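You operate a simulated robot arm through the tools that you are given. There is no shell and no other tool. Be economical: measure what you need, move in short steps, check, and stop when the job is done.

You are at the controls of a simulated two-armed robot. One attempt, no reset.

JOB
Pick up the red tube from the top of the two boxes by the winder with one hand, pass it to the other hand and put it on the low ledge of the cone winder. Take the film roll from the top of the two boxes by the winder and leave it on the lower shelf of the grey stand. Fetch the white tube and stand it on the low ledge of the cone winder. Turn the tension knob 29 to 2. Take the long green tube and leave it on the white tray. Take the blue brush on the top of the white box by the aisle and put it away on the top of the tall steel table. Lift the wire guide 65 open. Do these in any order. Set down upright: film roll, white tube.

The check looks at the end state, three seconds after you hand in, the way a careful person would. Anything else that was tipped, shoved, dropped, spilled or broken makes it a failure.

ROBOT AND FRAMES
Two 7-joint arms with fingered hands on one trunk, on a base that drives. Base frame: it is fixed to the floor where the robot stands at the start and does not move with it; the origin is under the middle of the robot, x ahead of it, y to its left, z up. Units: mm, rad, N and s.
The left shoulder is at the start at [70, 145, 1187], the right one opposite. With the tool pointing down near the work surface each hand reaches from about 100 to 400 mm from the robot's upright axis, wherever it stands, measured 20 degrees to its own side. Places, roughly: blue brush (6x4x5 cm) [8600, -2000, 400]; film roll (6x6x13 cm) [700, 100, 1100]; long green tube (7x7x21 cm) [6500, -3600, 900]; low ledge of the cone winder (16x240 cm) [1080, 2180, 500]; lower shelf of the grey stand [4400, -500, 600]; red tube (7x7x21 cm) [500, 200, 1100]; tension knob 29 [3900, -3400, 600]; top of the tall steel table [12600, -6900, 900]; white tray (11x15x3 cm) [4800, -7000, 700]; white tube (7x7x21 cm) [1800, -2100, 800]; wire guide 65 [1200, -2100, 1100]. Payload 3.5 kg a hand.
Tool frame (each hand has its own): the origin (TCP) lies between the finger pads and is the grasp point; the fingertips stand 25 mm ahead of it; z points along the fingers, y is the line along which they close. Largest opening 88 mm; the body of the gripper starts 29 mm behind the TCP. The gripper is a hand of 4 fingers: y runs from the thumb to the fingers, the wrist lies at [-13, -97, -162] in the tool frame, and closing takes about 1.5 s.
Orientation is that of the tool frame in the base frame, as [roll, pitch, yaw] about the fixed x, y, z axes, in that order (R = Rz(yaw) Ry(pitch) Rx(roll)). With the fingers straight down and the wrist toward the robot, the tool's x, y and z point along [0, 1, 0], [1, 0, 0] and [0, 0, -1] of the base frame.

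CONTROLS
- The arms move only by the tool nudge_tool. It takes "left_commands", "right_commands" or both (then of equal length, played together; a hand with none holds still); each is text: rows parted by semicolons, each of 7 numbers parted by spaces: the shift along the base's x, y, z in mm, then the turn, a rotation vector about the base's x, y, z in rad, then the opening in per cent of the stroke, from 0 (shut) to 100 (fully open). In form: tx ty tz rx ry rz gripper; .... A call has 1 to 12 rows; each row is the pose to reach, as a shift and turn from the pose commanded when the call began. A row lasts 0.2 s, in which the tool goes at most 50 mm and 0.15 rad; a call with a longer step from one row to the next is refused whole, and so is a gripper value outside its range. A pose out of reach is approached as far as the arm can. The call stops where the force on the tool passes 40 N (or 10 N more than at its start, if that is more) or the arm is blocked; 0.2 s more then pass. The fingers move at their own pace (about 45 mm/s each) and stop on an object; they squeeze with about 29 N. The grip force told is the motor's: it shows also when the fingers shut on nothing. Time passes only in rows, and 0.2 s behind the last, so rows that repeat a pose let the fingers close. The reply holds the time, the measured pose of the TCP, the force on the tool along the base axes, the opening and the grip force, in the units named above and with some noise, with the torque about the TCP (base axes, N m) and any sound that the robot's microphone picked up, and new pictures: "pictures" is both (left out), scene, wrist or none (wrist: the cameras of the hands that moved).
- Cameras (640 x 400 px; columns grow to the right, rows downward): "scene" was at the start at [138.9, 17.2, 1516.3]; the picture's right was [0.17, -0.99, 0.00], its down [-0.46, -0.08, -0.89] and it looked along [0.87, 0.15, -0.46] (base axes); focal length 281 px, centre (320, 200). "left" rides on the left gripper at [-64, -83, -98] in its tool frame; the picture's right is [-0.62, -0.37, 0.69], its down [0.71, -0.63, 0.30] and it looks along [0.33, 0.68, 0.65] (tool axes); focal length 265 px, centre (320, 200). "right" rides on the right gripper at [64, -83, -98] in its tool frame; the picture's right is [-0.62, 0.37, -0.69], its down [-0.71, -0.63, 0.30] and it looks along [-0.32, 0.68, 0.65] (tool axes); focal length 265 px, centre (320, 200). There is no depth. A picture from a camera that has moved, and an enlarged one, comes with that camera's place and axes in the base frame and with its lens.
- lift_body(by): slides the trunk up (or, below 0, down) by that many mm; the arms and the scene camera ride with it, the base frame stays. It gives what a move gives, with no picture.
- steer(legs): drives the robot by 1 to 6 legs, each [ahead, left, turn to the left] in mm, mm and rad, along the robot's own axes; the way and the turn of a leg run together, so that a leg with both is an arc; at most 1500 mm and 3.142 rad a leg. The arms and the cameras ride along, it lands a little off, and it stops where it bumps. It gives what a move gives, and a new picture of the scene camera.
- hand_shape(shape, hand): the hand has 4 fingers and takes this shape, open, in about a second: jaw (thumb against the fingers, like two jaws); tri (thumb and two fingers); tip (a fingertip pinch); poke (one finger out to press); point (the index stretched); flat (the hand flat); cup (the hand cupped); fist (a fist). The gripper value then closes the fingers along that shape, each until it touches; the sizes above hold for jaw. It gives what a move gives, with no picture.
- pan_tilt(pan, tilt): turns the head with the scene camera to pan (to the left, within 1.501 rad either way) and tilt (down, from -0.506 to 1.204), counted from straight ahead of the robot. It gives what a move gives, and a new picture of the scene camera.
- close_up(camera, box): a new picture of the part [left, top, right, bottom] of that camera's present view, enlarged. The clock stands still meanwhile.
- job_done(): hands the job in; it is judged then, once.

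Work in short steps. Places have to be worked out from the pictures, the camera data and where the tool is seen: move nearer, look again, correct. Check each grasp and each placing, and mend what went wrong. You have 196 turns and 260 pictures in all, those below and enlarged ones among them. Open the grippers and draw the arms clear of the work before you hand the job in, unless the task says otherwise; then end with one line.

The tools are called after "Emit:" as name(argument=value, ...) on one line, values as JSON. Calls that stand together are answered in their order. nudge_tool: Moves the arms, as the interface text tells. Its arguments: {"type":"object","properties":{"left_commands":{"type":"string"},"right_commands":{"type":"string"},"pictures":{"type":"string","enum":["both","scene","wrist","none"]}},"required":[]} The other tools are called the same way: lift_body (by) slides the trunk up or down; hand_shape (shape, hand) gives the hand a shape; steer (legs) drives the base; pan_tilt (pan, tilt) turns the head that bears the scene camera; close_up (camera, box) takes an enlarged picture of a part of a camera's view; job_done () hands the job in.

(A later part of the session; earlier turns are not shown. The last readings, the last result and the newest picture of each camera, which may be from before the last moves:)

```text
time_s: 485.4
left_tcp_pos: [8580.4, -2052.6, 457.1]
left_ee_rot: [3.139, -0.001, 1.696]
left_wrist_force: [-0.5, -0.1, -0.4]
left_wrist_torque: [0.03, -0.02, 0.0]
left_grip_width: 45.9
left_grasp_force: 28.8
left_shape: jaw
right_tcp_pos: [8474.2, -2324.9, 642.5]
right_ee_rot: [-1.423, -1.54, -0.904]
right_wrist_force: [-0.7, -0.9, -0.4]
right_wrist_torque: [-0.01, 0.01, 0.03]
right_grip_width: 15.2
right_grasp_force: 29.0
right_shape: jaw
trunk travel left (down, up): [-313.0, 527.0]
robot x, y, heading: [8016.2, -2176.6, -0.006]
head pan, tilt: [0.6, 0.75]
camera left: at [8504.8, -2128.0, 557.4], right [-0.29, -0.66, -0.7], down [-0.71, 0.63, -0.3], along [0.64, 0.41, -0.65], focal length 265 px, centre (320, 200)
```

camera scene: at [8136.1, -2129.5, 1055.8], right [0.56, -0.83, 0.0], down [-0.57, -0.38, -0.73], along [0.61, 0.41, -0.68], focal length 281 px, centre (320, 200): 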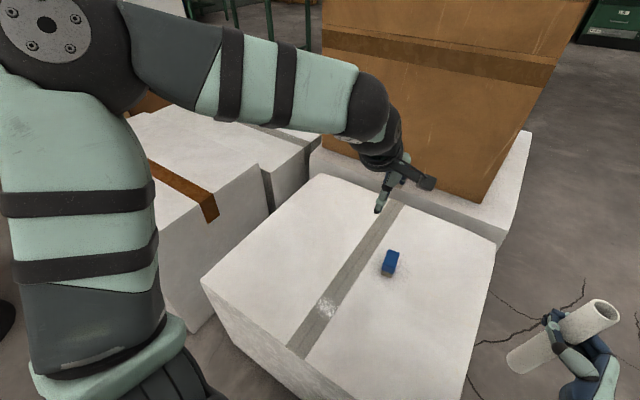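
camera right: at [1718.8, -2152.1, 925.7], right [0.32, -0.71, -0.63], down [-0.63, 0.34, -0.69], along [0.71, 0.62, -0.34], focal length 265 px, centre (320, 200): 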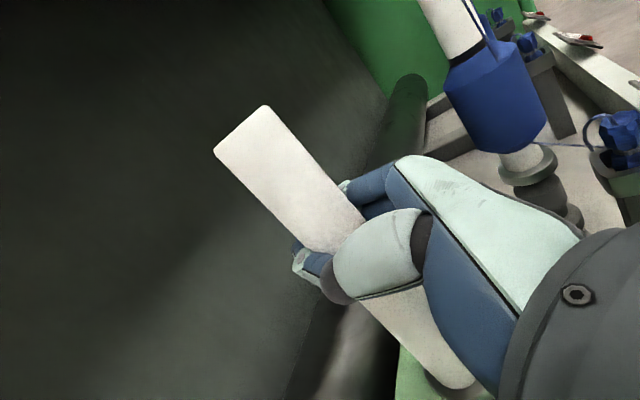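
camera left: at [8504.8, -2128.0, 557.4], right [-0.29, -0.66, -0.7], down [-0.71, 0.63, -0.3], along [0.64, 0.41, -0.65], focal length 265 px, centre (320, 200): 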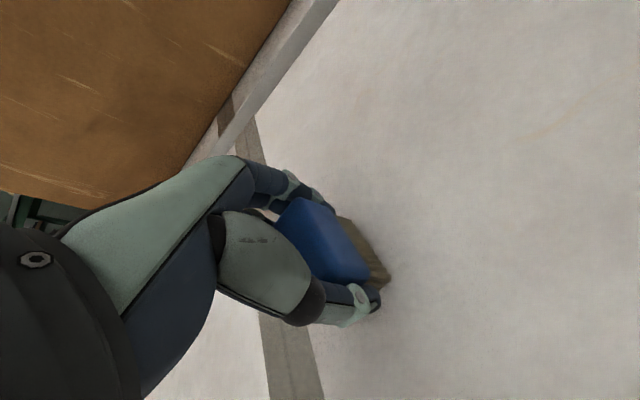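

Brush gripped (46 mm). I'll lift it, raise the trunk, and move back to the lane.

Emit:
nudge_tool(left_commands="0 0 40 0 0 0 0; 0 0 85 0 0 0 0; 0 0 130 0 0 0 0; 0 0 175 0 0 0 0; -25 0 215 0 0 0 0; -60 0 240 0 0 0 0; -100 0 260 0 0 0 0; -140 0 275 0 0 0 0", pictures="none")

Emit:
lift_body(by=400)

Emit:
steer(legs=[[0, -640, 0.006], [1500, 0, 0], [1400, 0, 0], [0, 0, -1.571], [1500, 0, 0], [1000, 0, 0]])

Emit:
pan_tilt(pan=0.5, tilt=0.35)

```text
time_s: 487.2
left_tcp_pos: [8442.1, -2052.5, 735.6]
left_ee_rot: [3.138, -0.004, 1.693]
left_wrist_force: [0.0, 0.4, -1.0]
left_wrist_torque: [0.01, -0.02, 0.03]
left_grip_width: 45.3
left_grasp_force: 28.9
left_shape: jaw
right_tcp_pos: [8474.7, -2324.4, 643.6]
right_ee_rot: [-1.406, -1.542, -0.921]
right_wrist_force: [0.9, -1.9, -1.0]
right_wrist_torque: [0.02, -0.01, 0.0]
right_grip_width: 15.2
right_grasp_force: 28.9
right_shape: jaw
trunk travel left (down, up): [-313.0, 527.0]
robot x, y, heading: [8015.8, -2175.9, -0.014]
head pan, tilt: [0.6, 0.75]
```

```text
time_s: 491.0
left_tcp_pos: [8442.6, -2053.2, 1135.7]
left_ee_rot: [3.137, -0.002, 1.694]
left_wrist_force: [0.3, 0.3, -0.3]
left_wrist_torque: [-0.01, 0.05, -0.03]
left_grip_width: 45.6
left_grasp_force: 29.4
left_shape: jaw
right_tcp_pos: [8473.2, -2324.5, 1041.7]
right_ee_rot: [-1.437, -1.54, -0.89]
right_wrist_force: [0.2, 1.0, 0.2]
right_wrist_torque: [0.0, 0.02, 0.0]
right_grip_width: 15.2
right_grasp_force: 28.8
right_shape: jaw
trunk travel left (down, up): [-713.0, 127.0]
robot x, y, heading: [8018.4, -2174.0, -0.006]
head pan, tilt: [0.6, 0.75]
```

```text
time_s: 524.0
left_tcp_pos: [11068.9, -5718.6, 1135.9]
left_ee_rot: [3.139, -0.002, 0.148]
left_wrist_force: [-0.3, 0.4, -0.5]
left_wrist_torque: [0.0, -0.02, 0.01]
left_grip_width: 45.3
left_grasp_force: 29.1
left_shape: jaw
right_tcp_pos: [10797.2, -5757.3, 1043.5]
right_ee_rot: [-1.391, -1.538, -2.483]
right_wrist_force: [0.1, 0.6, -0.6]
right_wrist_torque: [-0.01, -0.01, -0.01]
right_grip_width: 15.0
right_grasp_force: 29.5
right_shape: jaw
trunk travel left (down, up): [-713.0, 127.0]
robot x, y, heading: [10933.4, -5294.2, -1.563]
head pan, tilt: [0.6, 0.75]
camera scene: at [10982.1, -5412.4, 1455.9], right [-0.82, -0.58, 0.0], down [-0.39, 0.56, -0.73], along [0.42, -0.6, -0.68], focal length 281 px, centre (320, 200)
```

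scene: 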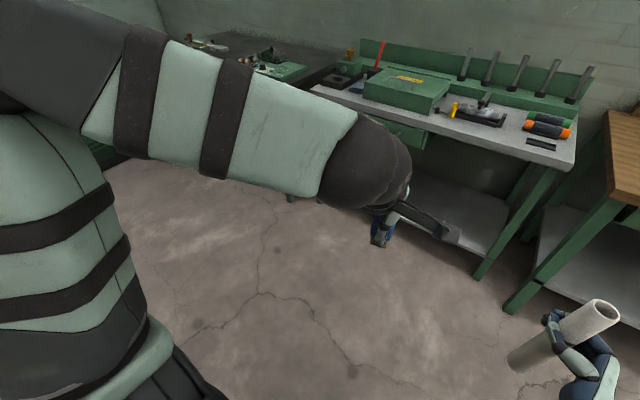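

```text
time_s: 524.8
left_tcp_pos: [11067.9, -5717.2, 1136.2]
left_ee_rot: [3.139, -0.002, 0.149]
left_wrist_force: [-0.3, 0.5, -0.5]
left_wrist_torque: [0.02, -0.05, -0.02]
left_grip_width: 45.2
left_grasp_force: 29.0
left_shape: jaw
right_tcp_pos: [10798.3, -5756.4, 1043.0]
right_ee_rot: [-1.348, -1.54, -2.524]
right_wrist_force: [0.6, -0.4, -0.4]
right_wrist_torque: [0.0, 0.01, 0.03]
right_grip_width: 14.8
right_grasp_force: 28.8
right_shape: jaw
trunk travel left (down, up): [-713.0, 127.0]
robot x, y, heading: [10935.6, -5295.6, -1.56]
head pan, tilt: [0.499, 0.351]
camera scene: at [10980.0, -5426.0, 1491.4], right [-0.87, -0.49, 0.0], down [-0.17, 0.3, -0.94], along [0.46, -0.82, -0.34], focal length 281 px, centre (320, 200)
```

scene: 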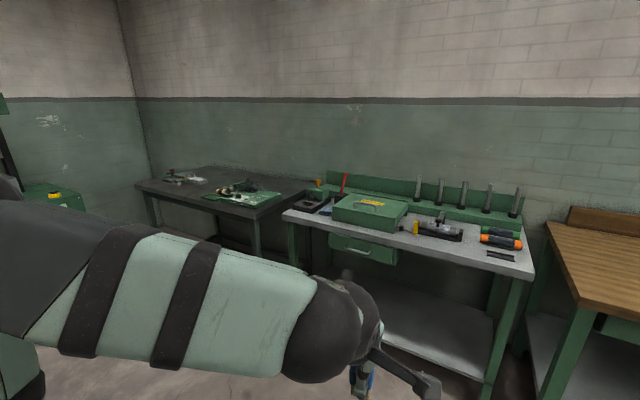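

The tall steel table is the dark one at about x 11970–12945, y -6420 to -6996, z≈900. I'll raise the trunk, shift over and look closer.

Emit:
lift_body(by=120)

Emit:
steer(legs=[[0, 1250, -0.008], [250, 0, 0]])

Emit:
pan_tilt(pan=0.0, tilt=0.55)

```text
time_s: 526.3
left_tcp_pos: [11069.0, -5717.8, 1256.4]
left_ee_rot: [3.139, -0.002, 0.149]
left_wrist_force: [-1.4, -0.2, -1.2]
left_wrist_torque: [-0.01, 0.02, -0.01]
left_grip_width: 45.2
left_grasp_force: 28.5
left_shape: jaw
right_tcp_pos: [10797.8, -5756.9, 1162.1]
right_ee_rot: [-1.456, -1.539, -2.418]
right_wrist_force: [-0.1, -0.1, -0.9]
right_wrist_torque: [-0.02, -0.04, 0.01]
right_grip_width: 15.1
right_grasp_force: 28.9
right_shape: jaw
trunk travel left (down, up): [-833.0, 7.0]
robot x, y, heading: [10936.7, -5295.3, -1.556]
head pan, tilt: [0.499, 0.351]
```

```text
time_s: 534.0
left_tcp_pos: [12301.3, -5960.6, 1256.4]
left_ee_rot: [3.137, -0.001, 0.14]
left_wrist_force: [0.3, 0.9, -0.9]
left_wrist_torque: [0.02, 0.04, 0.04]
left_grip_width: 45.3
left_grasp_force: 29.5
left_shape: jaw
right_tcp_pos: [12028.8, -5996.1, 1162.5]
right_ee_rot: [-1.307, -1.54, -2.575]
right_wrist_force: [1.2, 1.3, -0.3]
right_wrist_torque: [0.01, -0.01, -0.01]
right_grip_width: 15.2
right_grasp_force: 29.3
right_shape: jaw
trunk travel left (down, up): [-833.0, 7.0]
robot x, y, heading: [12171.2, -5541.7, -1.567]
head pan, tilt: [0.499, 0.351]
camera scene: at [12214.8, -5667.2, 1611.8], right [-0.88, -0.48, 0.0], down [-0.17, 0.3, -0.94], along [0.45, -0.82, -0.34], focal length 281 px, centre (320, 200)
```

scene: 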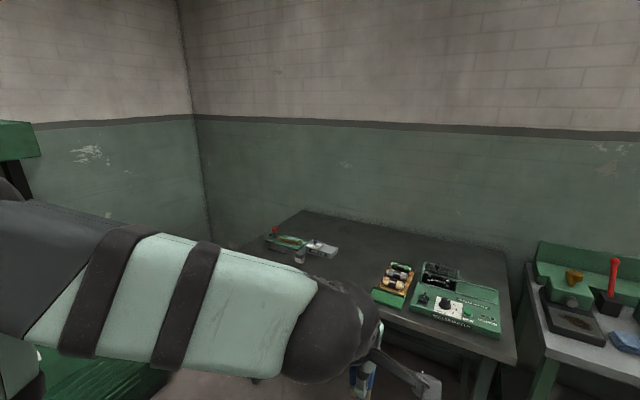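

```text
time_s: 534.9
left_tcp_pos: [12300.2, -5962.6, 1256.3]
left_ee_rot: [3.138, -0.003, 0.139]
left_wrist_force: [-0.1, -0.2, -0.4]
left_wrist_torque: [0.01, -0.02, -0.03]
left_grip_width: 44.9
left_grasp_force: 29.4
left_shape: jaw
right_tcp_pos: [12029.4, -5999.3, 1163.3]
right_ee_rot: [-1.409, -1.539, -2.473]
right_wrist_force: [-0.1, -0.6, 0.4]
right_wrist_torque: [0.05, 0.0, 0.02]
right_grip_width: 15.2
right_grasp_force: 29.4
right_shape: jaw
trunk travel left (down, up): [-833.0, 7.0]
robot x, y, heading: [12170.6, -5538.1, -1.566]
head pan, tilt: [0.0, 0.55]
camera scene: at [12170.2, -5678.2, 1593.2], right [-1.0, 0.0, 0.0], down [0.0, 0.52, -0.85], along [0.0, -0.85, -0.52], focal length 281 px, centre (320, 200)
```

scene: 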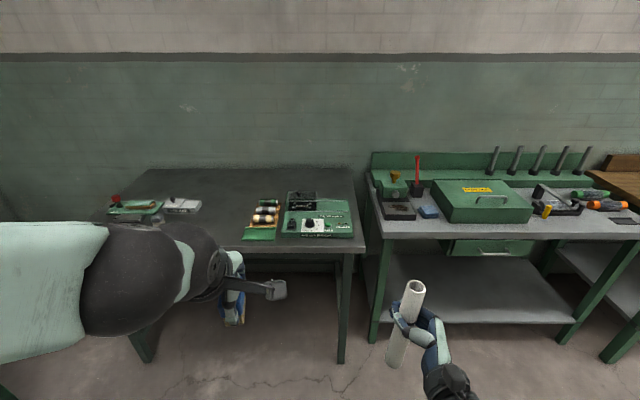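

There's free space between the instrument and the green tray, around (12586, -6590). I'll drive up and use the wrist camera.

Emit:
steer(legs=[[0, 265, -0.005], [480, 0, 0]])

Emit:
nudge_tool(left_commands="5 -35 -25 0 0 0 0; 10 -70 -50 0 0 0 0; 15 -105 -75 0 0 0 0; 18 -135 -110 0 0 0 0; 18 -135 -150 0 0 0 0", pictures="both")

```text
time_s: 539.2
left_tcp_pos: [12563.4, -6435.1, 1255.9]
left_ee_rot: [3.137, -0.003, 0.136]
left_wrist_force: [1.1, -0.3, -0.2]
left_wrist_torque: [0.0, -0.01, 0.03]
left_grip_width: 45.0
left_grasp_force: 29.0
left_shape: jaw
right_tcp_pos: [12291.8, -6470.5, 1162.8]
right_ee_rot: [-1.322, -1.54, -2.561]
right_wrist_force: [0.5, -0.4, -0.1]
right_wrist_torque: [0.02, 0.02, -0.01]
right_grip_width: 15.0
right_grasp_force: 29.2
right_shape: jaw
trunk travel left (down, up): [-833.0, 7.0]
robot x, y, heading: [12431.6, -6013.5, -1.567]
head pan, tilt: [0.0, 0.55]
camera scene: at [12433.3, -6150.3, 1593.4], right [-1.0, 0.0, 0.0], down [0.0, 0.52, -0.85], along [0.0, -0.85, -0.52], focal length 281 px, centre (320, 200)
```

scene: 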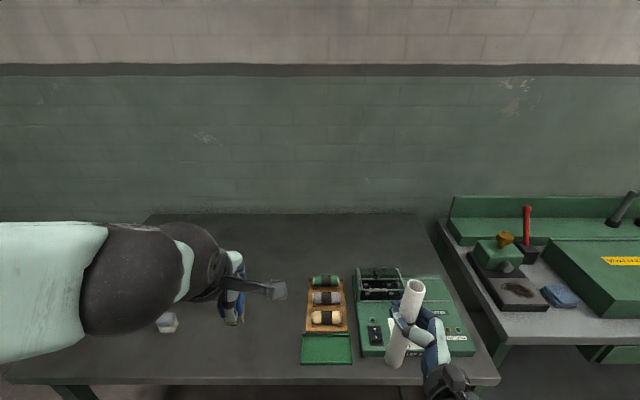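

```text
time_s: 540.4
left_tcp_pos: [12579.6, -6576.2, 1104.3]
left_ee_rot: [3.138, -0.005, 0.137]
left_wrist_force: [0.7, -0.5, -0.6]
left_wrist_torque: [-0.01, 0.01, 0.01]
left_grip_width: 45.2
left_grasp_force: 28.6
left_shape: jaw
right_tcp_pos: [12292.2, -6472.7, 1162.1]
right_ee_rot: [-1.393, -1.539, -2.491]
right_wrist_force: [-0.4, 0.6, 0.3]
right_wrist_torque: [0.0, 0.02, -0.01]
right_grip_width: 15.0
right_grasp_force: 29.3
right_shape: jaw
trunk travel left (down, up): [-833.0, 7.0]
robot x, y, heading: [12434.0, -6011.9, -1.564]
head pan, tilt: [0.0, 0.55]
camera scene: at [12433.1, -6153.5, 1593.2], right [-1.0, 0.0, 0.0], down [0.0, 0.52, -0.85], along [0.0, -0.85, -0.52], focal length 281 px, centre (320, 200)
camera left: at [12503.8, -6502.6, 1203.5], right [-0.66, 0.28, -0.7], down [0.62, 0.72, -0.3], along [0.42, -0.64, -0.65], focal length 265 px, centre (320, 200)
```

scene: 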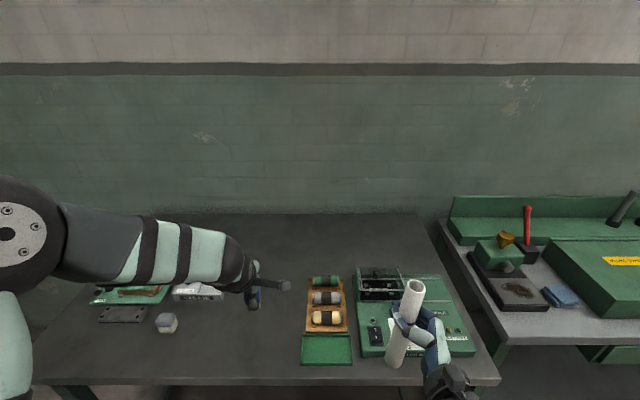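
left: 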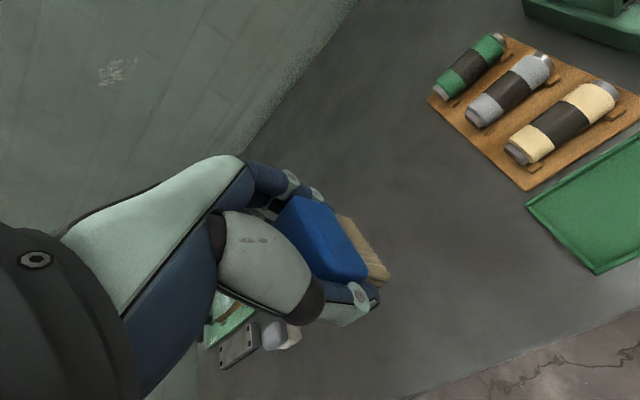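

Below the hand is bare table (z≈889). I'll lower, slowing near contact.

Emit:
nudge_tool(left_commands="0 0 -45 0 0 0 0; 0 0 -90 0 0 0 0; 0 0 -130 0 0 0 0; 0 0 -152 0 0 0 0; 0 0 -160 0 0 0 0; 0 0 -167 0 0 0 0; 0 0 -167 0 0 0 0", pictures="wrist")

```text
time_s: 542.0
left_tcp_pos: [12581.8, -6571.5, 938.8]
left_ee_rot: [3.139, -0.003, 0.137]
left_wrist_force: [0.6, 0.7, 1.0]
left_wrist_torque: [-0.03, -0.02, 0.0]
left_grip_width: 44.8
left_grasp_force: 29.2
left_shape: jaw
right_tcp_pos: [12293.3, -6473.0, 1162.9]
right_ee_rot: [-1.384, -1.539, -2.499]
right_wrist_force: [-0.3, -0.2, -0.9]
right_wrist_torque: [-0.02, 0.01, -0.04]
right_grip_width: 15.0
right_grasp_force: 29.3
right_shape: jaw
trunk travel left (down, up): [-833.0, 7.0]
robot x, y, heading: [12435.5, -6013.9, -1.567]
head pan, tilt: [0.0, 0.55]
camera left: at [12506.3, -6498.8, 1037.2], right [-0.66, 0.28, -0.7], down [0.62, 0.72, -0.3], along [0.42, -0.64, -0.65], focal length 265 px, centre (320, 200)
```

left: 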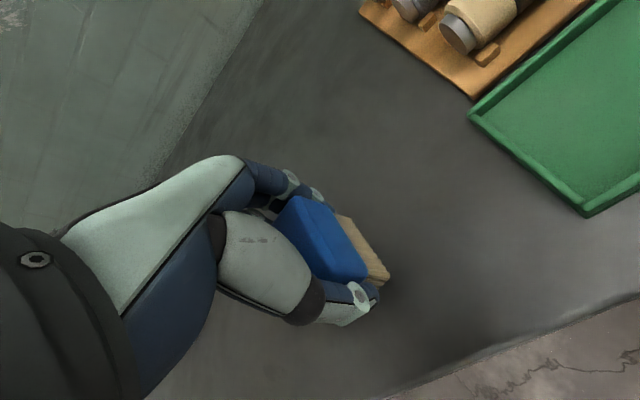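

Emit:
nudge_tool(left_commands="0 0 -3 0 0 0 0; 0 0 -6 0 0 0 0; 0 0 -9 0 0 0 0; 0 0 -9 0 0 0 0", pictures="none")

```text
time_s: 543.0
left_tcp_pos: [12583.2, -6572.0, 930.5]
left_ee_rot: [3.139, -0.004, 0.136]
left_wrist_force: [-0.3, 0.3, -0.3]
left_wrist_torque: [0.01, 0.0, -0.01]
left_grip_width: 44.8
left_grasp_force: 29.1
left_shape: jaw
right_tcp_pos: [12291.4, -6471.0, 1161.4]
right_ee_rot: [-1.405, -1.539, -2.478]
right_wrist_force: [0.0, 0.3, -0.2]
right_wrist_torque: [0.01, -0.01, 0.02]
right_grip_width: 14.9
right_grasp_force: 28.8
right_shape: jaw
trunk travel left (down, up): [-833.0, 7.0]
robot x, y, heading: [12434.4, -6012.8, -1.569]
head pan, tilt: [0.0, 0.55]
```

Emit:
nudge_tool(left_commands="0 0 -4 0 0 0 0; 0 0 -8 0 0 0 0; 0 0 -12 0 0 0 0; 0 0 -16 0 0 0 0; 0 0 -16 0 0 0 0", pictures="wrist")

```text
time_s: 544.2
left_tcp_pos: [12580.8, -6570.3, 914.0]
left_ee_rot: [3.132, -0.001, 0.134]
left_wrist_force: [-0.9, -0.6, 8.9]
left_wrist_torque: [-0.02, -0.04, 0.04]
left_grip_width: 44.5
left_grasp_force: 29.7
left_shape: jaw
right_tcp_pos: [12290.5, -6472.1, 1162.6]
right_ee_rot: [-1.41, -1.536, -2.472]
right_wrist_force: [-0.8, -0.5, 0.0]
right_wrist_torque: [0.0, 0.0, 0.0]
right_grip_width: 14.9
right_grasp_force: 29.2
right_shape: jaw
trunk travel left (down, up): [-833.0, 7.0]
robot x, y, heading: [12435.8, -6013.7, -1.569]
head pan, tilt: [0.0, 0.55]
camera left: at [12504.7, -6497.6, 1013.0], right [-0.66, 0.27, -0.7], down [0.62, 0.72, -0.31], along [0.42, -0.64, -0.65], focal length 265 px, centre (320, 200)
```

left: 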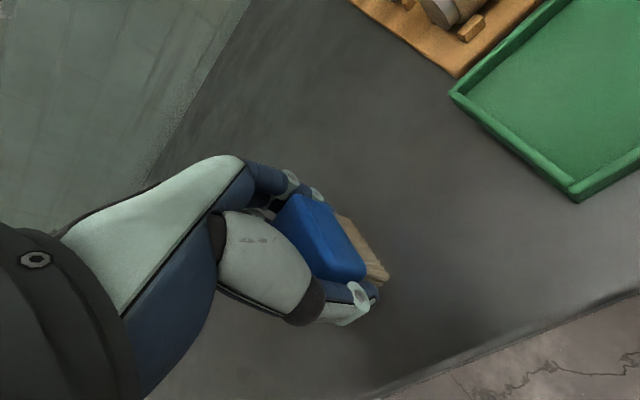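

Contact (9 N). I'll open and lift straight up, then check the brush.

Emit:
nudge_tool(left_commands="0 0 1 0 0 0 80; 0 0 1 0 0 0 100; 0 0 1 0 0 0 100; 0 0 1 0 0 0 100; 0 0 1 0 0 0 100; 0 0 40 0 0 0 100; 0 0 85 0 0 0 100; 0 10 130 0 0 0 100; 0 30 170 0 0 0 100; 0 60 205 0 0 0 100; 0 95 235 0 0 0 100", pictures="wrist")

```text
time_s: 546.6
left_tcp_pos: [12582.2, -6473.2, 1149.0]
left_ee_rot: [3.135, -0.003, 0.137]
left_wrist_force: [-0.4, 0.4, -0.8]
left_wrist_torque: [-0.02, 0.02, 0.03]
left_grip_width: 87.5
left_grasp_force: 0.1
left_shape: jaw
right_tcp_pos: [12292.3, -6469.5, 1164.3]
right_ee_rot: [-1.337, -1.541, -2.545]
right_wrist_force: [0.4, 1.5, -0.8]
right_wrist_torque: [0.02, 0.01, -0.02]
right_grip_width: 14.9
right_grasp_force: 28.9
right_shape: jaw
trunk travel left (down, up): [-833.0, 7.0]
robot x, y, heading: [12432.6, -6017.0, -1.57]
head pan, tilt: [0.0, 0.55]
camera left: at [12506.0, -6398.9, 1246.9], right [-0.66, 0.28, -0.7], down [0.62, 0.72, -0.31], along [0.42, -0.64, -0.65], focal length 265 px, centre (320, 200)
```

left: 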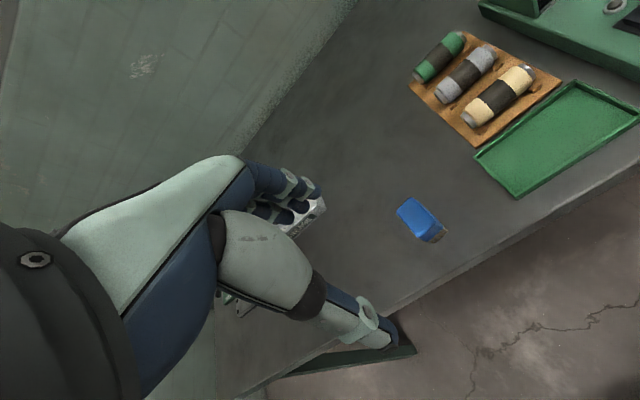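

The brush rests on the steel table. Now the white tube: I'll drive back north and west along the known lanes toward the cone winder.

Emit:
steer(legs=[[-600, 0, 0], [0, 0, -1.571], [0, -1500, 0], [0, -1130, 0], [1500, 0, 0], [1500, 0, 0]])

Emit:
pan_tilt(pan=0, tilt=0.4)

```text
time_s: 580.5
left_tcp_pos: [9012.7, -2902.1, 1147.4]
left_ee_rot: [3.134, -0.003, -1.428]
left_wrist_force: [-0.5, 0.1, 0.7]
left_wrist_torque: [0.01, 0.0, 0.01]
left_grip_width: 87.7
left_grasp_force: 0.0
left_shape: jaw
right_tcp_pos: [9015.7, -2612.4, 1163.3]
right_ee_rot: [-1.408, -1.539, 2.241]
right_wrist_force: [-0.6, 0.3, -1.7]
right_wrist_torque: [0.01, -0.03, 0.02]
right_grip_width: 15.1
right_grasp_force: 28.9
right_shape: jaw
trunk travel left (down, up): [-833.0, 7.0]
robot x, y, heading: [9475.0, -2749.9, -3.136]
head pan, tilt: [0.0, 0.55]
camera scene: at [9333.8, -2752.1, 1593.3], right [-0.01, 1.0, 0.0], down [0.52, 0.0, -0.85], along [-0.85, 0.0, -0.52], focal length 281 px, centre (320, 200)
```

scene: 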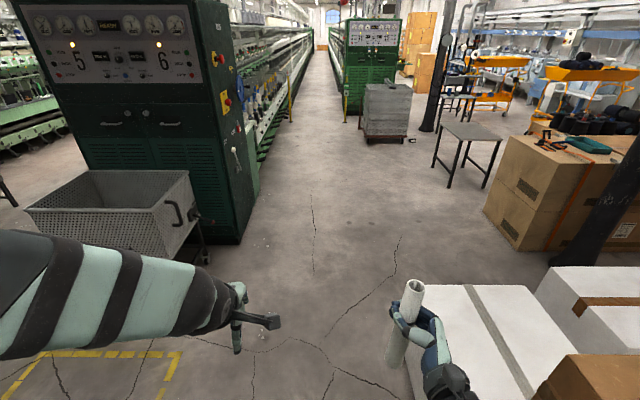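

```text
time_s: 581.2
left_tcp_pos: [9012.4, -2902.3, 1146.7]
left_ee_rot: [3.139, -0.003, -1.43]
left_wrist_force: [0.8, 0.7, -0.8]
left_wrist_torque: [0.02, -0.03, 0.0]
left_grip_width: 87.8
left_grasp_force: 0.2
left_shape: jaw
right_tcp_pos: [9016.3, -2612.8, 1162.2]
right_ee_rot: [-1.369, -1.538, 2.202]
right_wrist_force: [0.1, 0.8, -0.5]
right_wrist_torque: [-0.01, -0.01, 0.03]
right_grip_width: 15.0
right_grasp_force: 29.1
right_shape: jaw
trunk travel left (down, up): [-833.0, 7.0]
robot x, y, heading: [9473.1, -2755.4, -3.133]
head pan, tilt: [0.0, 0.4]
camera scene: at [9330.3, -2752.1, 1606.9], right [-0.01, 1.0, 0.0], down [0.39, 0.0, -0.92], along [-0.92, 0.0, -0.39], focal length 281 px, centre (320, 200)
```

scene: 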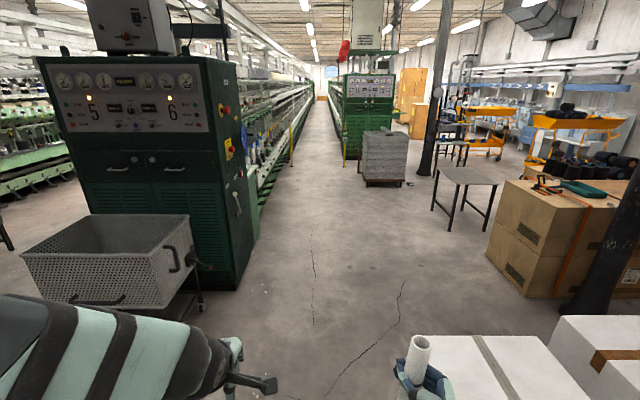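

The lane west is clear. I'll continue to x≈4300.

Emit:
steer(legs=[[1500, 0, -0.008], [1500, 0, 0], [1500, 0, 0], [700, 0, 0]])

```text
time_s: 606.2
left_tcp_pos: [3798.9, -2965.3, 1148.3]
left_ee_rot: [3.138, -0.002, -1.421]
left_wrist_force: [-0.2, 0.2, 1.2]
left_wrist_torque: [-0.02, 0.03, -0.02]
left_grip_width: 87.7
left_grasp_force: 0.1
left_shape: jaw
right_tcp_pos: [3798.5, -2676.2, 1163.5]
right_ee_rot: [-1.401, -1.539, 2.243]
right_wrist_force: [0.8, 0.3, -0.4]
right_wrist_torque: [0.0, 0.06, 0.04]
right_grip_width: 14.8
right_grasp_force: 28.9
right_shape: jaw
trunk travel left (down, up): [-833.0, 7.0]
robot x, y, heading: [4257.2, -2808.4, -3.125]
head pan, tilt: [0.0, 0.4]
camera scene: at [4115.5, -2812.4, 1607.1], right [-0.01, 1.0, 0.0], down [0.39, 0.01, -0.92], along [-0.92, -0.01, -0.39], focal length 281 px, centre (320, 200)
```

scene: 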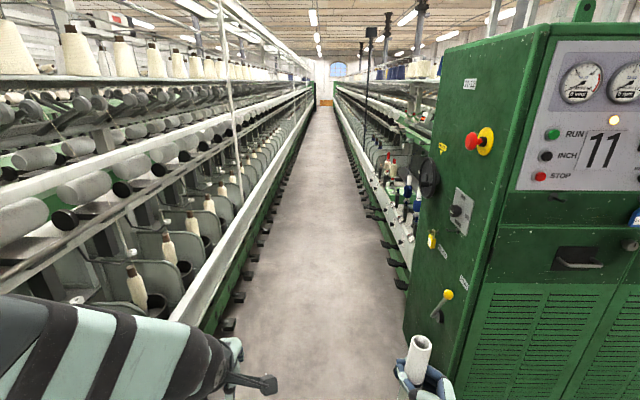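

Now I'll reverse the earlier path past the trolley and pillar, facing -y and driving backward.

Emit:
steer(legs=[[0, -250, 0], [0, 0, 1.554], [-1010, 0, 0], [0, -365, 0], [-430, -30, 0]])

```text
time_s: 620.8
left_tcp_pos: [4019.1, -1578.6, 1146.7]
left_ee_rot: [3.137, -0.003, 0.11]
left_wrist_force: [0.3, -0.3, -0.6]
left_wrist_torque: [-0.01, 0.01, 0.02]
left_grip_width: 87.5
left_grasp_force: 0.0
left_shape: jaw
right_tcp_pos: [3729.9, -1567.1, 1162.1]
right_ee_rot: [-1.416, -1.539, -2.496]
right_wrist_force: [-0.5, 0.5, -0.1]
right_wrist_torque: [0.0, 0.02, 0.03]
right_grip_width: 14.9
right_grasp_force: 28.7
right_shape: jaw
trunk travel left (down, up): [-833.0, 7.0]
robot x, y, heading: [3883.4, -1111.5, -1.597]
head pan, tilt: [0.0, 0.4]
camera scene: at [3879.5, -1254.4, 1606.8], right [-1.0, 0.03, 0.0], down [0.01, 0.39, -0.92], along [-0.02, -0.92, -0.39], focal length 281 px, centre (320, 200)
```

scene: 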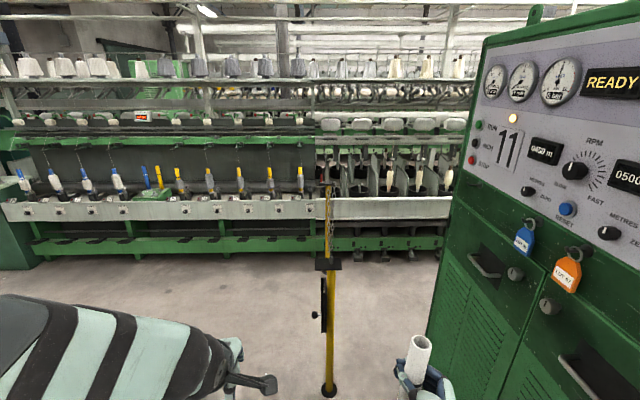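

Emit:
steer(legs=[[0, -215, 0.026], [-465, 0, 0], [0, 0, -1.571], [1500, 0, 0], [640, 0, 0]])

```text
time_s: 622.4
left_tcp_pos: [3862.6, -1575.9, 1159.9]
left_ee_rot: [-3.092, 0.102, 0.386]
left_wrist_force: [-0.9, 0.1, 0.0]
left_wrist_torque: [0.0, -0.02, 0.02]
left_grip_width: 87.8
left_grasp_force: 0.0
left_shape: jaw
right_tcp_pos: [3652.6, -1560.1, 1075.3]
right_ee_rot: [2.948, -1.192, -0.289]
right_wrist_force: [-0.2, 0.3, -0.7]
right_wrist_torque: [-0.02, -0.04, -0.01]
right_grip_width: 13.5
right_grasp_force: 28.9
right_shape: jaw
trunk travel left (down, up): [-833.0, 7.0]
robot x, y, heading: [3705.6, -1140.2, -1.489]
head pan, tilt: [0.0, 0.4]
stopped in leg 1: the robot was blocked; the commanded pose is now the measured one
camera scene: at [3912.8, -1260.0, 1609.5], right [-0.99, -0.09, 0.13], down [-0.15, 0.38, -0.91], along [0.03, -0.92, -0.39], focal length 281 px, centre (320, 200)
```

scene: 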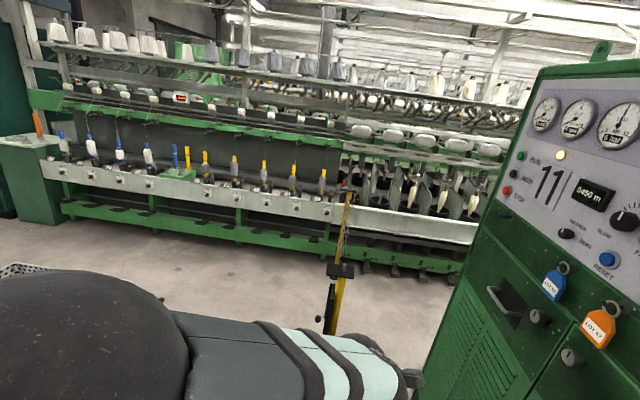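

The right arm is pressing on the cabinet and the robot is leaning. I'll immediately move back left.

Emit:
steer(legs=[[0, 150, 0]])

Emit:
close_up(camera="right", box=[0, 0, 640, 400])

```text
time_s: 623.1
left_tcp_pos: [3815.3, -1571.5, 1210.5]
left_ee_rot: [-2.866, 0.195, 0.632]
left_wrist_force: [-0.1, -0.1, 0.0]
left_wrist_torque: [-0.02, 0.0, 0.02]
left_grip_width: 87.9
left_grasp_force: 0.0
left_shape: jaw
right_tcp_pos: [3518.9, -1553.2, 1022.3]
right_ee_rot: [-3.131, -1.1, -0.532]
right_wrist_force: [0.6, 0.1, -0.2]
right_wrist_torque: [-0.04, 0.01, 0.0]
right_grip_width: 13.0
right_grasp_force: 29.2
right_shape: jaw
trunk travel left (down, up): [-833.0, 7.0]
robot x, y, heading: [3715.8, -1146.6, -1.454]
head pan, tilt: [0.0, 0.4]
stopped in leg 1: the robot was blocked; the commanded pose is now the measured one
camera scene: at [3915.2, -1260.2, 1610.4], right [-0.99, -0.12, 0.12], down [-0.15, 0.37, -0.92], along [0.06, -0.92, -0.38], focal length 281 px, centre (320, 200)
```

scene: 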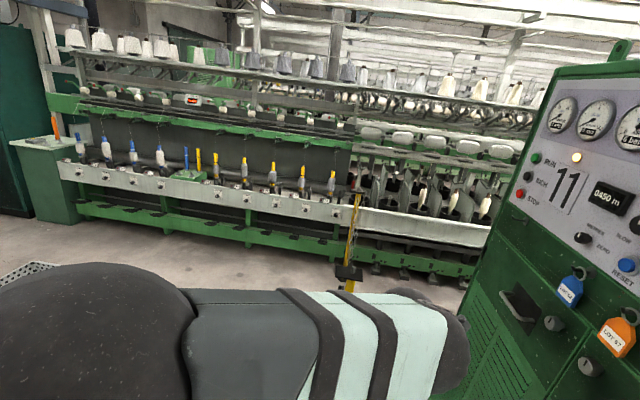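

```text
1.00 times, centred on (320, 200) of right (not enlarged: the box is as wide or as high as the picture)
camera zoom: at [3510.2, -1451.2, 1125.7], right [-0.96, 0.13, -0.24], down [0.27, 0.58, -0.77], along [0.04, -0.81, -0.59], focal length 265 px, centre (320, 200)
```

zoom: 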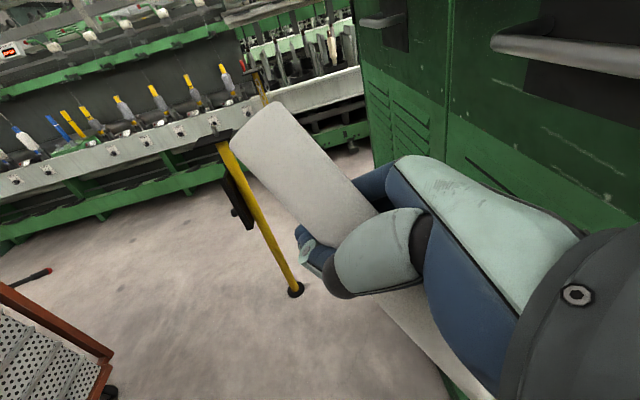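

I need to see what it's caught on. I'll look down to the right and left.

Emit:
pan_tilt(pan=-1.2, tilt=0.9)

Emit:
pan_tilt(pan=1.2, tilt=0.9)

```text
time_s: 624.5
left_tcp_pos: [3820.7, -1571.8, 1204.6]
left_ee_rot: [-2.862, 0.191, 0.642]
left_wrist_force: [-0.2, -0.3, 1.0]
left_wrist_torque: [0.01, 0.05, 0.0]
left_grip_width: 87.9
left_grasp_force: 0.1
left_shape: jaw
right_tcp_pos: [3521.3, -1552.1, 1023.6]
right_ee_rot: [3.14, -1.097, -0.516]
right_wrist_force: [-0.4, -0.8, 0.0]
right_wrist_torque: [-0.01, -0.01, 0.01]
right_grip_width: 13.1
right_grasp_force: 28.7
right_shape: jaw
trunk travel left (down, up): [-833.0, 7.0]
robot x, y, heading: [3713.5, -1144.2, -1.446]
head pan, tilt: [-1.201, 0.901]
camera scene: at [3833.3, -1201.0, 1575.2], right [-0.47, 0.88, 0.04], down [0.61, 0.36, -0.71], along [-0.64, -0.31, -0.71], focal length 281 px, centre (320, 200)
```

scene: 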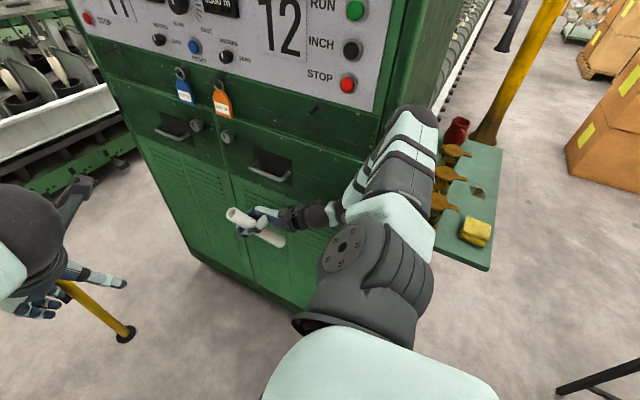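

```text
time_s: 626.7
left_tcp_pos: [3820.3, -1570.5, 1203.2]
left_ee_rot: [-2.854, 0.189, 0.645]
left_wrist_force: [-0.3, -0.5, -0.2]
left_wrist_torque: [0.01, 0.0, -0.01]
left_grip_width: 87.9
left_grasp_force: 0.2
left_shape: jaw
right_tcp_pos: [3522.1, -1552.9, 1023.7]
right_ee_rot: [-3.138, -1.098, -0.519]
right_wrist_force: [-0.6, -1.0, -0.6]
right_wrist_torque: [0.0, 0.05, -0.01]
right_grip_width: 13.0
right_grasp_force: 29.0
right_shape: jaw
trunk travel left (down, up): [-833.0, 7.0]
robot x, y, heading: [3709.8, -1143.0, -1.453]
head pan, tilt: [1.201, 0.901]
camera scene: at [3971.9, -1183.6, 1558.1], right [-0.24, -0.97, 0.05], down [-0.83, 0.18, -0.53], along [0.5, -0.17, -0.85], focal length 281 px, centre (320, 200)
```

scene: 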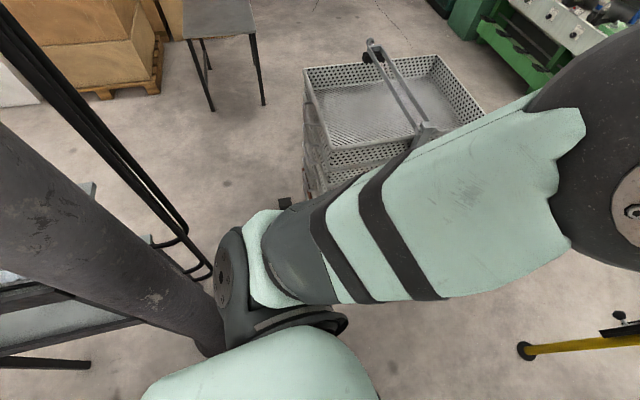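

The right arm is braced against the cabinet's corner. I'll swing the right hand away from the cabinet toward +x to free it.

Emit:
nudge_tool(right_commands="25 -10 0 0 0 0 0; 50 -20 0 0 0 0 0; 75 -30 0 0 0 0 0; 100 -40 0 0 0 0 0; 125 -50 0 0 0 0 0", pictures="scene")

```text
time_s: 627.0
left_tcp_pos: [3814.5, -1576.8, 1228.3]
left_ee_rot: [-2.733, 0.192, 0.774]
left_wrist_force: [0.5, 1.1, 0.2]
left_wrist_torque: [0.03, 0.0, 0.0]
left_grip_width: 88.2
left_grasp_force: 0.2
left_shape: jaw
right_tcp_pos: [3499.2, -1545.9, 1004.1]
right_ee_rot: [-2.993, -1.15, -0.638]
right_wrist_force: [0.0, 0.1, 0.1]
right_wrist_torque: [-0.04, -0.05, 0.01]
right_grip_width: 13.1
right_grasp_force: 29.0
right_shape: jaw
trunk travel left (down, up): [-833.0, 7.0]
robot x, y, heading: [3708.2, -1145.3, -1.447]
head pan, tilt: [1.201, 0.901]
stopped in row 1 (left hand): the arm was blocked; the commanded pose is now the measured one
camera scene: at [3971.6, -1183.3, 1559.1], right [-0.24, -0.97, 0.05], down [-0.83, 0.18, -0.53], along [0.51, -0.17, -0.85], focal length 281 px, centre (320, 200)
```

scene: 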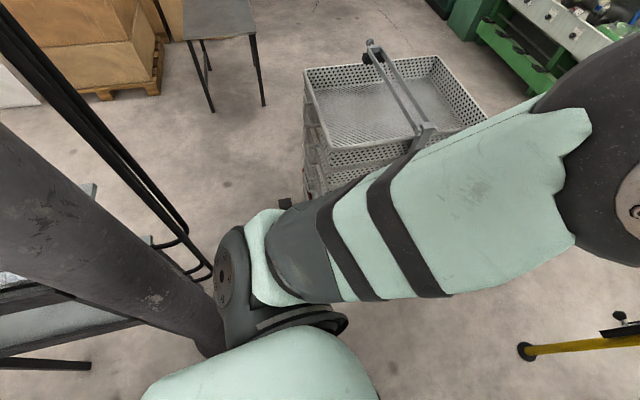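

Both sides seem wedged: right elbow on the cabinet corner, left shoulder near the pillar. Turning slightly clockwise should relieve both.

Emit:
steer(legs=[[0, 0, -0.15]])

```text
time_s: 627.7
left_tcp_pos: [3829.9, -1612.9, 1259.0]
left_ee_rot: [-2.502, 0.144, 1.069]
left_wrist_force: [0.3, -0.4, -0.7]
left_wrist_torque: [-0.01, -0.02, -0.02]
left_grip_width: 88.1
left_grasp_force: 0.1
left_shape: jaw
right_tcp_pos: [3526.5, -1499.1, 950.2]
right_ee_rot: [-2.133, -1.283, -1.236]
right_wrist_force: [0.5, 0.8, -1.0]
right_wrist_torque: [0.01, 0.0, 0.01]
right_grip_width: 13.1
right_grasp_force: 29.3
right_shape: jaw
trunk travel left (down, up): [-833.0, 7.0]
robot x, y, heading: [3717.5, -1142.1, -1.454]
head pan, tilt: [1.201, 0.901]
stopped in leg 1: the robot was blocked; the commanded pose is now the measured one
camera scene: at [3962.1, -1186.8, 1557.4], right [-0.25, -0.97, 0.04], down [-0.82, 0.19, -0.54], along [0.51, -0.17, -0.84], focal length 281 px, centre (320, 200)
```

scene: 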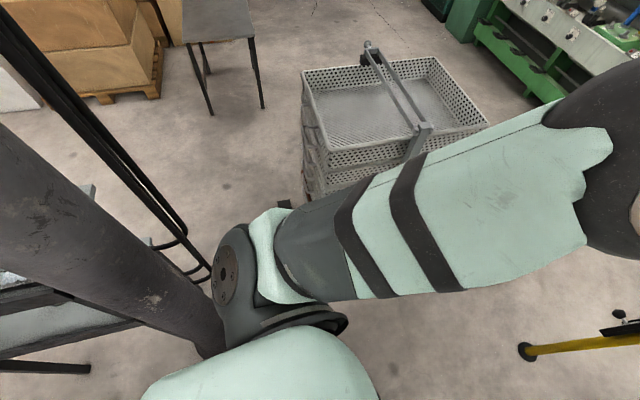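

I'll try straightening the right arm away from the corner again in small steps.

Emit:
nudge_tool(right_commands="15 -15 5 0 0 0 0; 30 -30 10 0 0 0 0; 45 -45 15 0 0 0 0; 60 -60 20 0 0 0 0; 80 -80 25 0 0 0 0; 100 -100 30 0 0 0 0", pictures="none")

Emit:
pan_tilt(pan=-1.2, tilt=0.9)

```text
time_s: 628.0
left_tcp_pos: [3830.6, -1636.3, 1267.6]
left_ee_rot: [-2.407, 0.1, 1.211]
left_wrist_force: [-0.1, -0.4, -0.5]
left_wrist_torque: [0.0, 0.02, 0.03]
left_grip_width: 88.0
left_grasp_force: 0.2
left_shape: jaw
right_tcp_pos: [3542.6, -1476.7, 934.9]
right_ee_rot: [-1.549, -1.279, -1.709]
right_wrist_force: [-1.3, 0.1, 0.0]
right_wrist_torque: [0.0, -0.01, -0.01]
right_grip_width: 12.8
right_grasp_force: 29.3
right_shape: jaw
trunk travel left (down, up): [-833.0, 7.0]
robot x, y, heading: [3726.6, -1137.8, -1.463]
head pan, tilt: [1.201, 0.901]
stopped in row 1 (left hand): the arm was blocked; the commanded pose is now the measured one
```

```text
time_s: 630.2
left_tcp_pos: [3830.3, -1634.4, 1270.9]
left_ee_rot: [-2.406, 0.11, 1.2]
left_wrist_force: [-0.3, 1.0, -0.3]
left_wrist_torque: [0.0, 0.01, -0.01]
left_grip_width: 87.9
left_grasp_force: 0.1
left_shape: jaw
right_tcp_pos: [3537.0, -1480.9, 937.9]
right_ee_rot: [-1.625, -1.283, -1.652]
right_wrist_force: [-0.4, 0.3, -0.6]
right_wrist_torque: [-0.03, -0.05, -0.01]
right_grip_width: 12.9
right_grasp_force: 28.5
right_shape: jaw
trunk travel left (down, up): [-833.0, 7.0]
robot x, y, heading: [3727.9, -1143.7, -1.463]
head pan, tilt: [-1.201, 0.901]
camera scene: at [3810.1, -1203.4, 1573.7], right [-0.46, 0.89, 0.03], down [0.63, 0.35, -0.69], along [-0.62, -0.3, -0.72], focal length 281 px, centre (320, 200)
```

scene: 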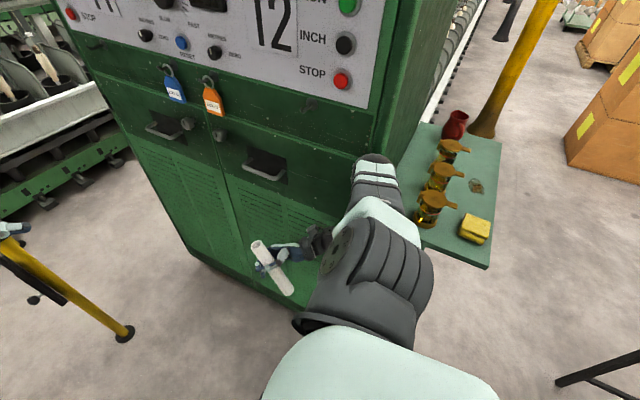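

The right arm is coming free of the corner. I'll try shifting left now.

Emit:
steer(legs=[[0, 80, 0]])

Emit:
pan_tilt(pan=0.6, tilt=0.7)

```text
time_s: 631.0
left_tcp_pos: [3808.5, -1679.8, 1287.4]
left_ee_rot: [-2.308, 0.073, 1.421]
left_wrist_force: [1.1, -1.2, 0.6]
left_wrist_torque: [0.03, 0.06, -0.05]
left_grip_width: 88.1
left_grasp_force: 0.1
left_shape: jaw
right_tcp_pos: [3535.5, -1454.4, 901.1]
right_ee_rot: [-0.991, -1.118, -2.2]
right_wrist_force: [-0.1, 0.3, -0.1]
right_wrist_torque: [-0.02, -0.03, 0.0]
right_grip_width: 12.7
right_grasp_force: 29.0
right_shape: jaw
trunk travel left (down, up): [-833.0, 7.0]
robot x, y, heading: [3742.4, -1142.3, -1.461]
head pan, tilt: [-1.201, 0.901]
stopped in leg 1: the robot was blocked; the commanded pose is now the measured one
camera scene: at [3762.5, -1209.9, 1571.0], right [-0.46, 0.89, 0.02], down [0.66, 0.36, -0.66], along [-0.59, -0.3, -0.75], focal length 281 px, centre (320, 200)
```

scene: 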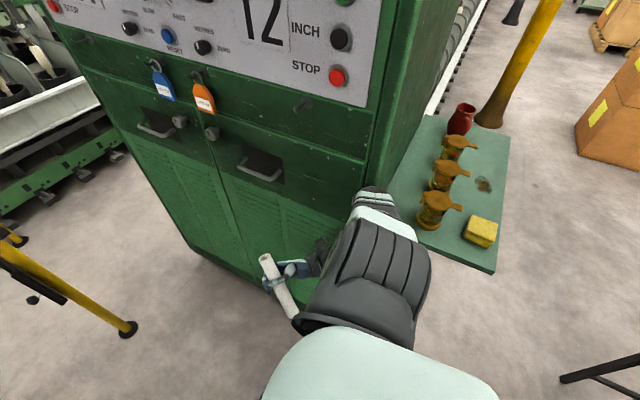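

```text
time_s: 632.8
left_tcp_pos: [3798.2, -1668.6, 1281.6]
left_ee_rot: [-2.32, 0.064, 1.371]
left_wrist_force: [-0.3, 0.1, 0.4]
left_wrist_torque: [0.01, 0.0, 0.0]
left_grip_width: 88.0
left_grasp_force: 0.2
left_shape: jaw
right_tcp_pos: [3535.5, -1456.3, 904.5]
right_ee_rot: [-0.956, -1.133, -2.244]
right_wrist_force: [-0.1, 0.4, -0.3]
right_wrist_torque: [-0.02, -0.03, 0.0]
right_grip_width: 12.9
right_grasp_force: 28.4
right_shape: jaw
trunk travel left (down, up): [-833.0, 7.0]
robot x, y, heading: [3742.1, -1135.6, -1.473]
head pan, tilt: [0.6, 0.7]
camera scene: at [3884.4, -1234.5, 1579.2], right [-0.77, -0.64, 0.05], down [-0.46, 0.49, -0.74], along [0.45, -0.59, -0.67], focal length 281 px, centre (320, 200)
```

scene: 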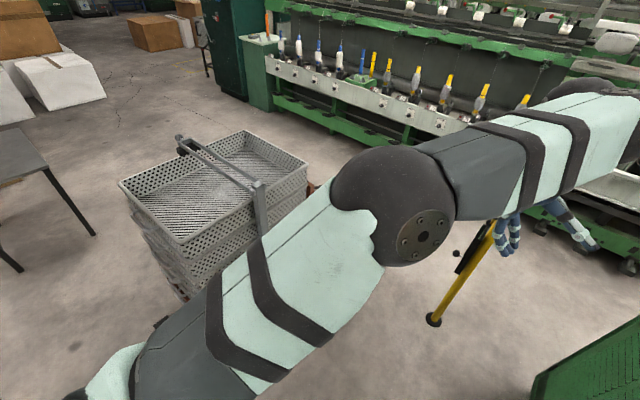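

It's easing. I'll continue shifting left.

Emit:
steer(legs=[[0, 100, 0]])

Emit:
steer(legs=[[0, 100, 0]])

```text
time_s: 633.5
left_tcp_pos: [3794.0, -1684.9, 1285.7]
left_ee_rot: [-2.301, 0.058, 1.459]
left_wrist_force: [-0.8, 0.3, 0.1]
left_wrist_torque: [0.02, 0.04, -0.03]
left_grip_width: 88.0
left_grasp_force: 0.1
left_shape: jaw
right_tcp_pos: [3528.8, -1453.4, 875.1]
right_ee_rot: [-0.982, -0.995, -2.207]
right_wrist_force: [-0.9, -0.3, -1.4]
right_wrist_torque: [0.01, 0.0, -0.02]
right_grip_width: 12.9
right_grasp_force: 29.1
right_shape: jaw
trunk travel left (down, up): [-833.0, 7.0]
robot x, y, heading: [3753.0, -1136.9, -1.47]
head pan, tilt: [0.6, 0.7]
stopped in leg 1: the robot was blocked; the commanded pose is now the measured one
camera scene: at [3871.7, -1235.2, 1579.9], right [-0.76, -0.65, 0.04], down [-0.45, 0.48, -0.75], along [0.47, -0.59, -0.66], focal length 281 px, centre (320, 200)
```

scene: 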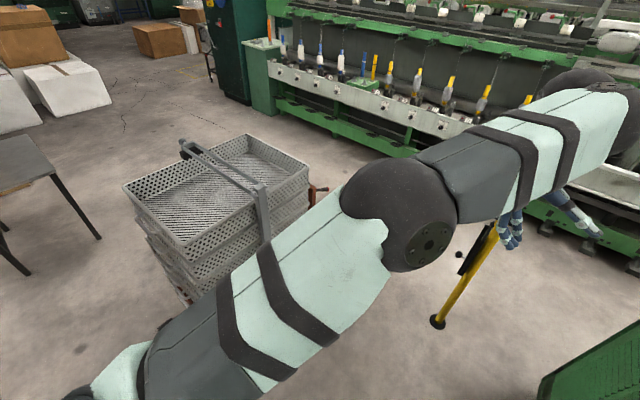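

```text
time_s: 634.2
left_tcp_pos: [3776.6, -1687.6, 1276.2]
left_ee_rot: [-2.327, 0.04, 1.46]
left_wrist_force: [0.8, 0.5, -0.8]
left_wrist_torque: [0.0, 0.0, 0.03]
left_grip_width: 88.2
left_grasp_force: 0.1
left_shape: jaw
right_tcp_pos: [3529.6, -1450.2, 862.7]
right_ee_rot: [-0.925, -0.945, -2.251]
right_wrist_force: [-0.3, 0.2, -0.5]
right_wrist_torque: [0.01, 0.0, -0.04]
right_grip_width: 12.8
right_grasp_force: 29.2
right_shape: jaw
trunk travel left (down, up): [-833.0, 7.0]
robot x, y, heading: [3759.4, -1135.9, -1.469]
head pan, tilt: [0.6, 0.7]
stopped in leg 1: the robot was blocked; the commanded pose is now the measured one
camera scene: at [3843.6, -1238.0, 1578.8], right [-0.76, -0.64, 0.02], down [-0.43, 0.49, -0.76], along [0.48, -0.59, -0.65], focal length 281 px, centre (320, 200)
```

scene: 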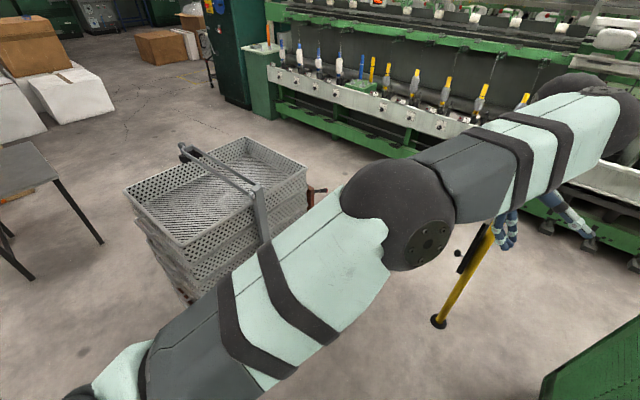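

Nearly upright. Once more.

Emit:
steer(legs=[[0, 120, 0]])

Emit:
pan_tilt(pan=-1.1, tilt=0.8)

```text
time_s: 635.4
left_tcp_pos: [3871.1, -1684.9, 1272.8]
left_ee_rot: [-2.343, 0.032, 1.456]
left_wrist_force: [1.2, 1.0, 1.0]
left_wrist_torque: [-0.01, 0.0, 0.04]
left_grip_width: 87.9
left_grasp_force: 0.1
left_shape: jaw
right_tcp_pos: [3629.6, -1444.9, 858.5]
right_ee_rot: [-0.915, -0.939, -2.262]
right_wrist_force: [0.4, -0.2, -0.6]
right_wrist_torque: [-0.03, 0.0, 0.0]
right_grip_width: 13.0
right_grasp_force: 29.4
right_shape: jaw
trunk travel left (down, up): [-833.0, 7.0]
robot x, y, heading: [3875.9, -1124.4, -1.47]
head pan, tilt: [0.6, 0.7]
camera scene: at [3933.8, -1236.2, 1580.2], right [-0.77, -0.64, 0.0], down [-0.41, 0.49, -0.77], along [0.49, -0.59, -0.64], focal length 281 px, centre (320, 200)
```

scene: 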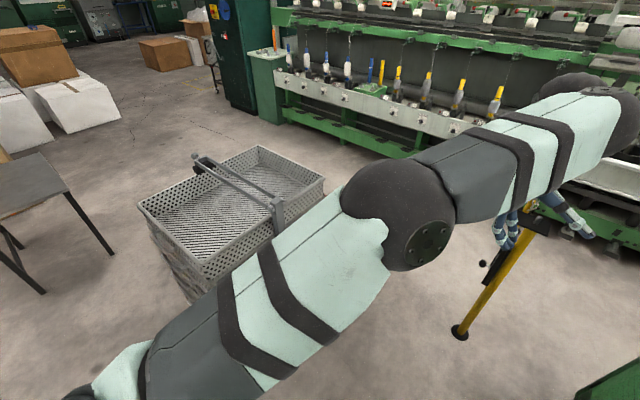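

```text
time_s: 637.1
left_tcp_pos: [3872.0, -1683.6, 1271.8]
left_ee_rot: [-2.342, 0.032, 1.457]
left_wrist_force: [-0.5, -0.4, 0.1]
left_wrist_torque: [-0.03, -0.03, 0.02]
left_grip_width: 87.8
left_grasp_force: 0.0
left_shape: jaw
right_tcp_pos: [3629.8, -1445.3, 858.3]
right_ee_rot: [-0.918, -0.939, -2.26]
right_wrist_force: [-1.2, -0.8, 0.3]
right_wrist_torque: [-0.01, -0.01, 0.0]
right_grip_width: 12.8
right_grasp_force: 29.6
right_shape: jaw
trunk travel left (down, up): [-833.0, 7.0]
robot x, y, heading: [3876.5, -1121.0, -1.472]
head pan, tilt: [-1.1, 0.799]
camera scene: at [3812.8, -1214.7, 1571.9], right [-0.54, 0.84, 0.0], down [0.6, 0.39, -0.7], along [-0.59, -0.38, -0.72], focal length 281 px, centre (320, 200)
```

scene: 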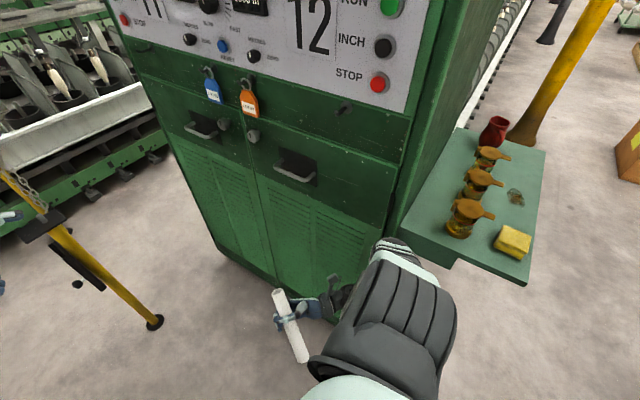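

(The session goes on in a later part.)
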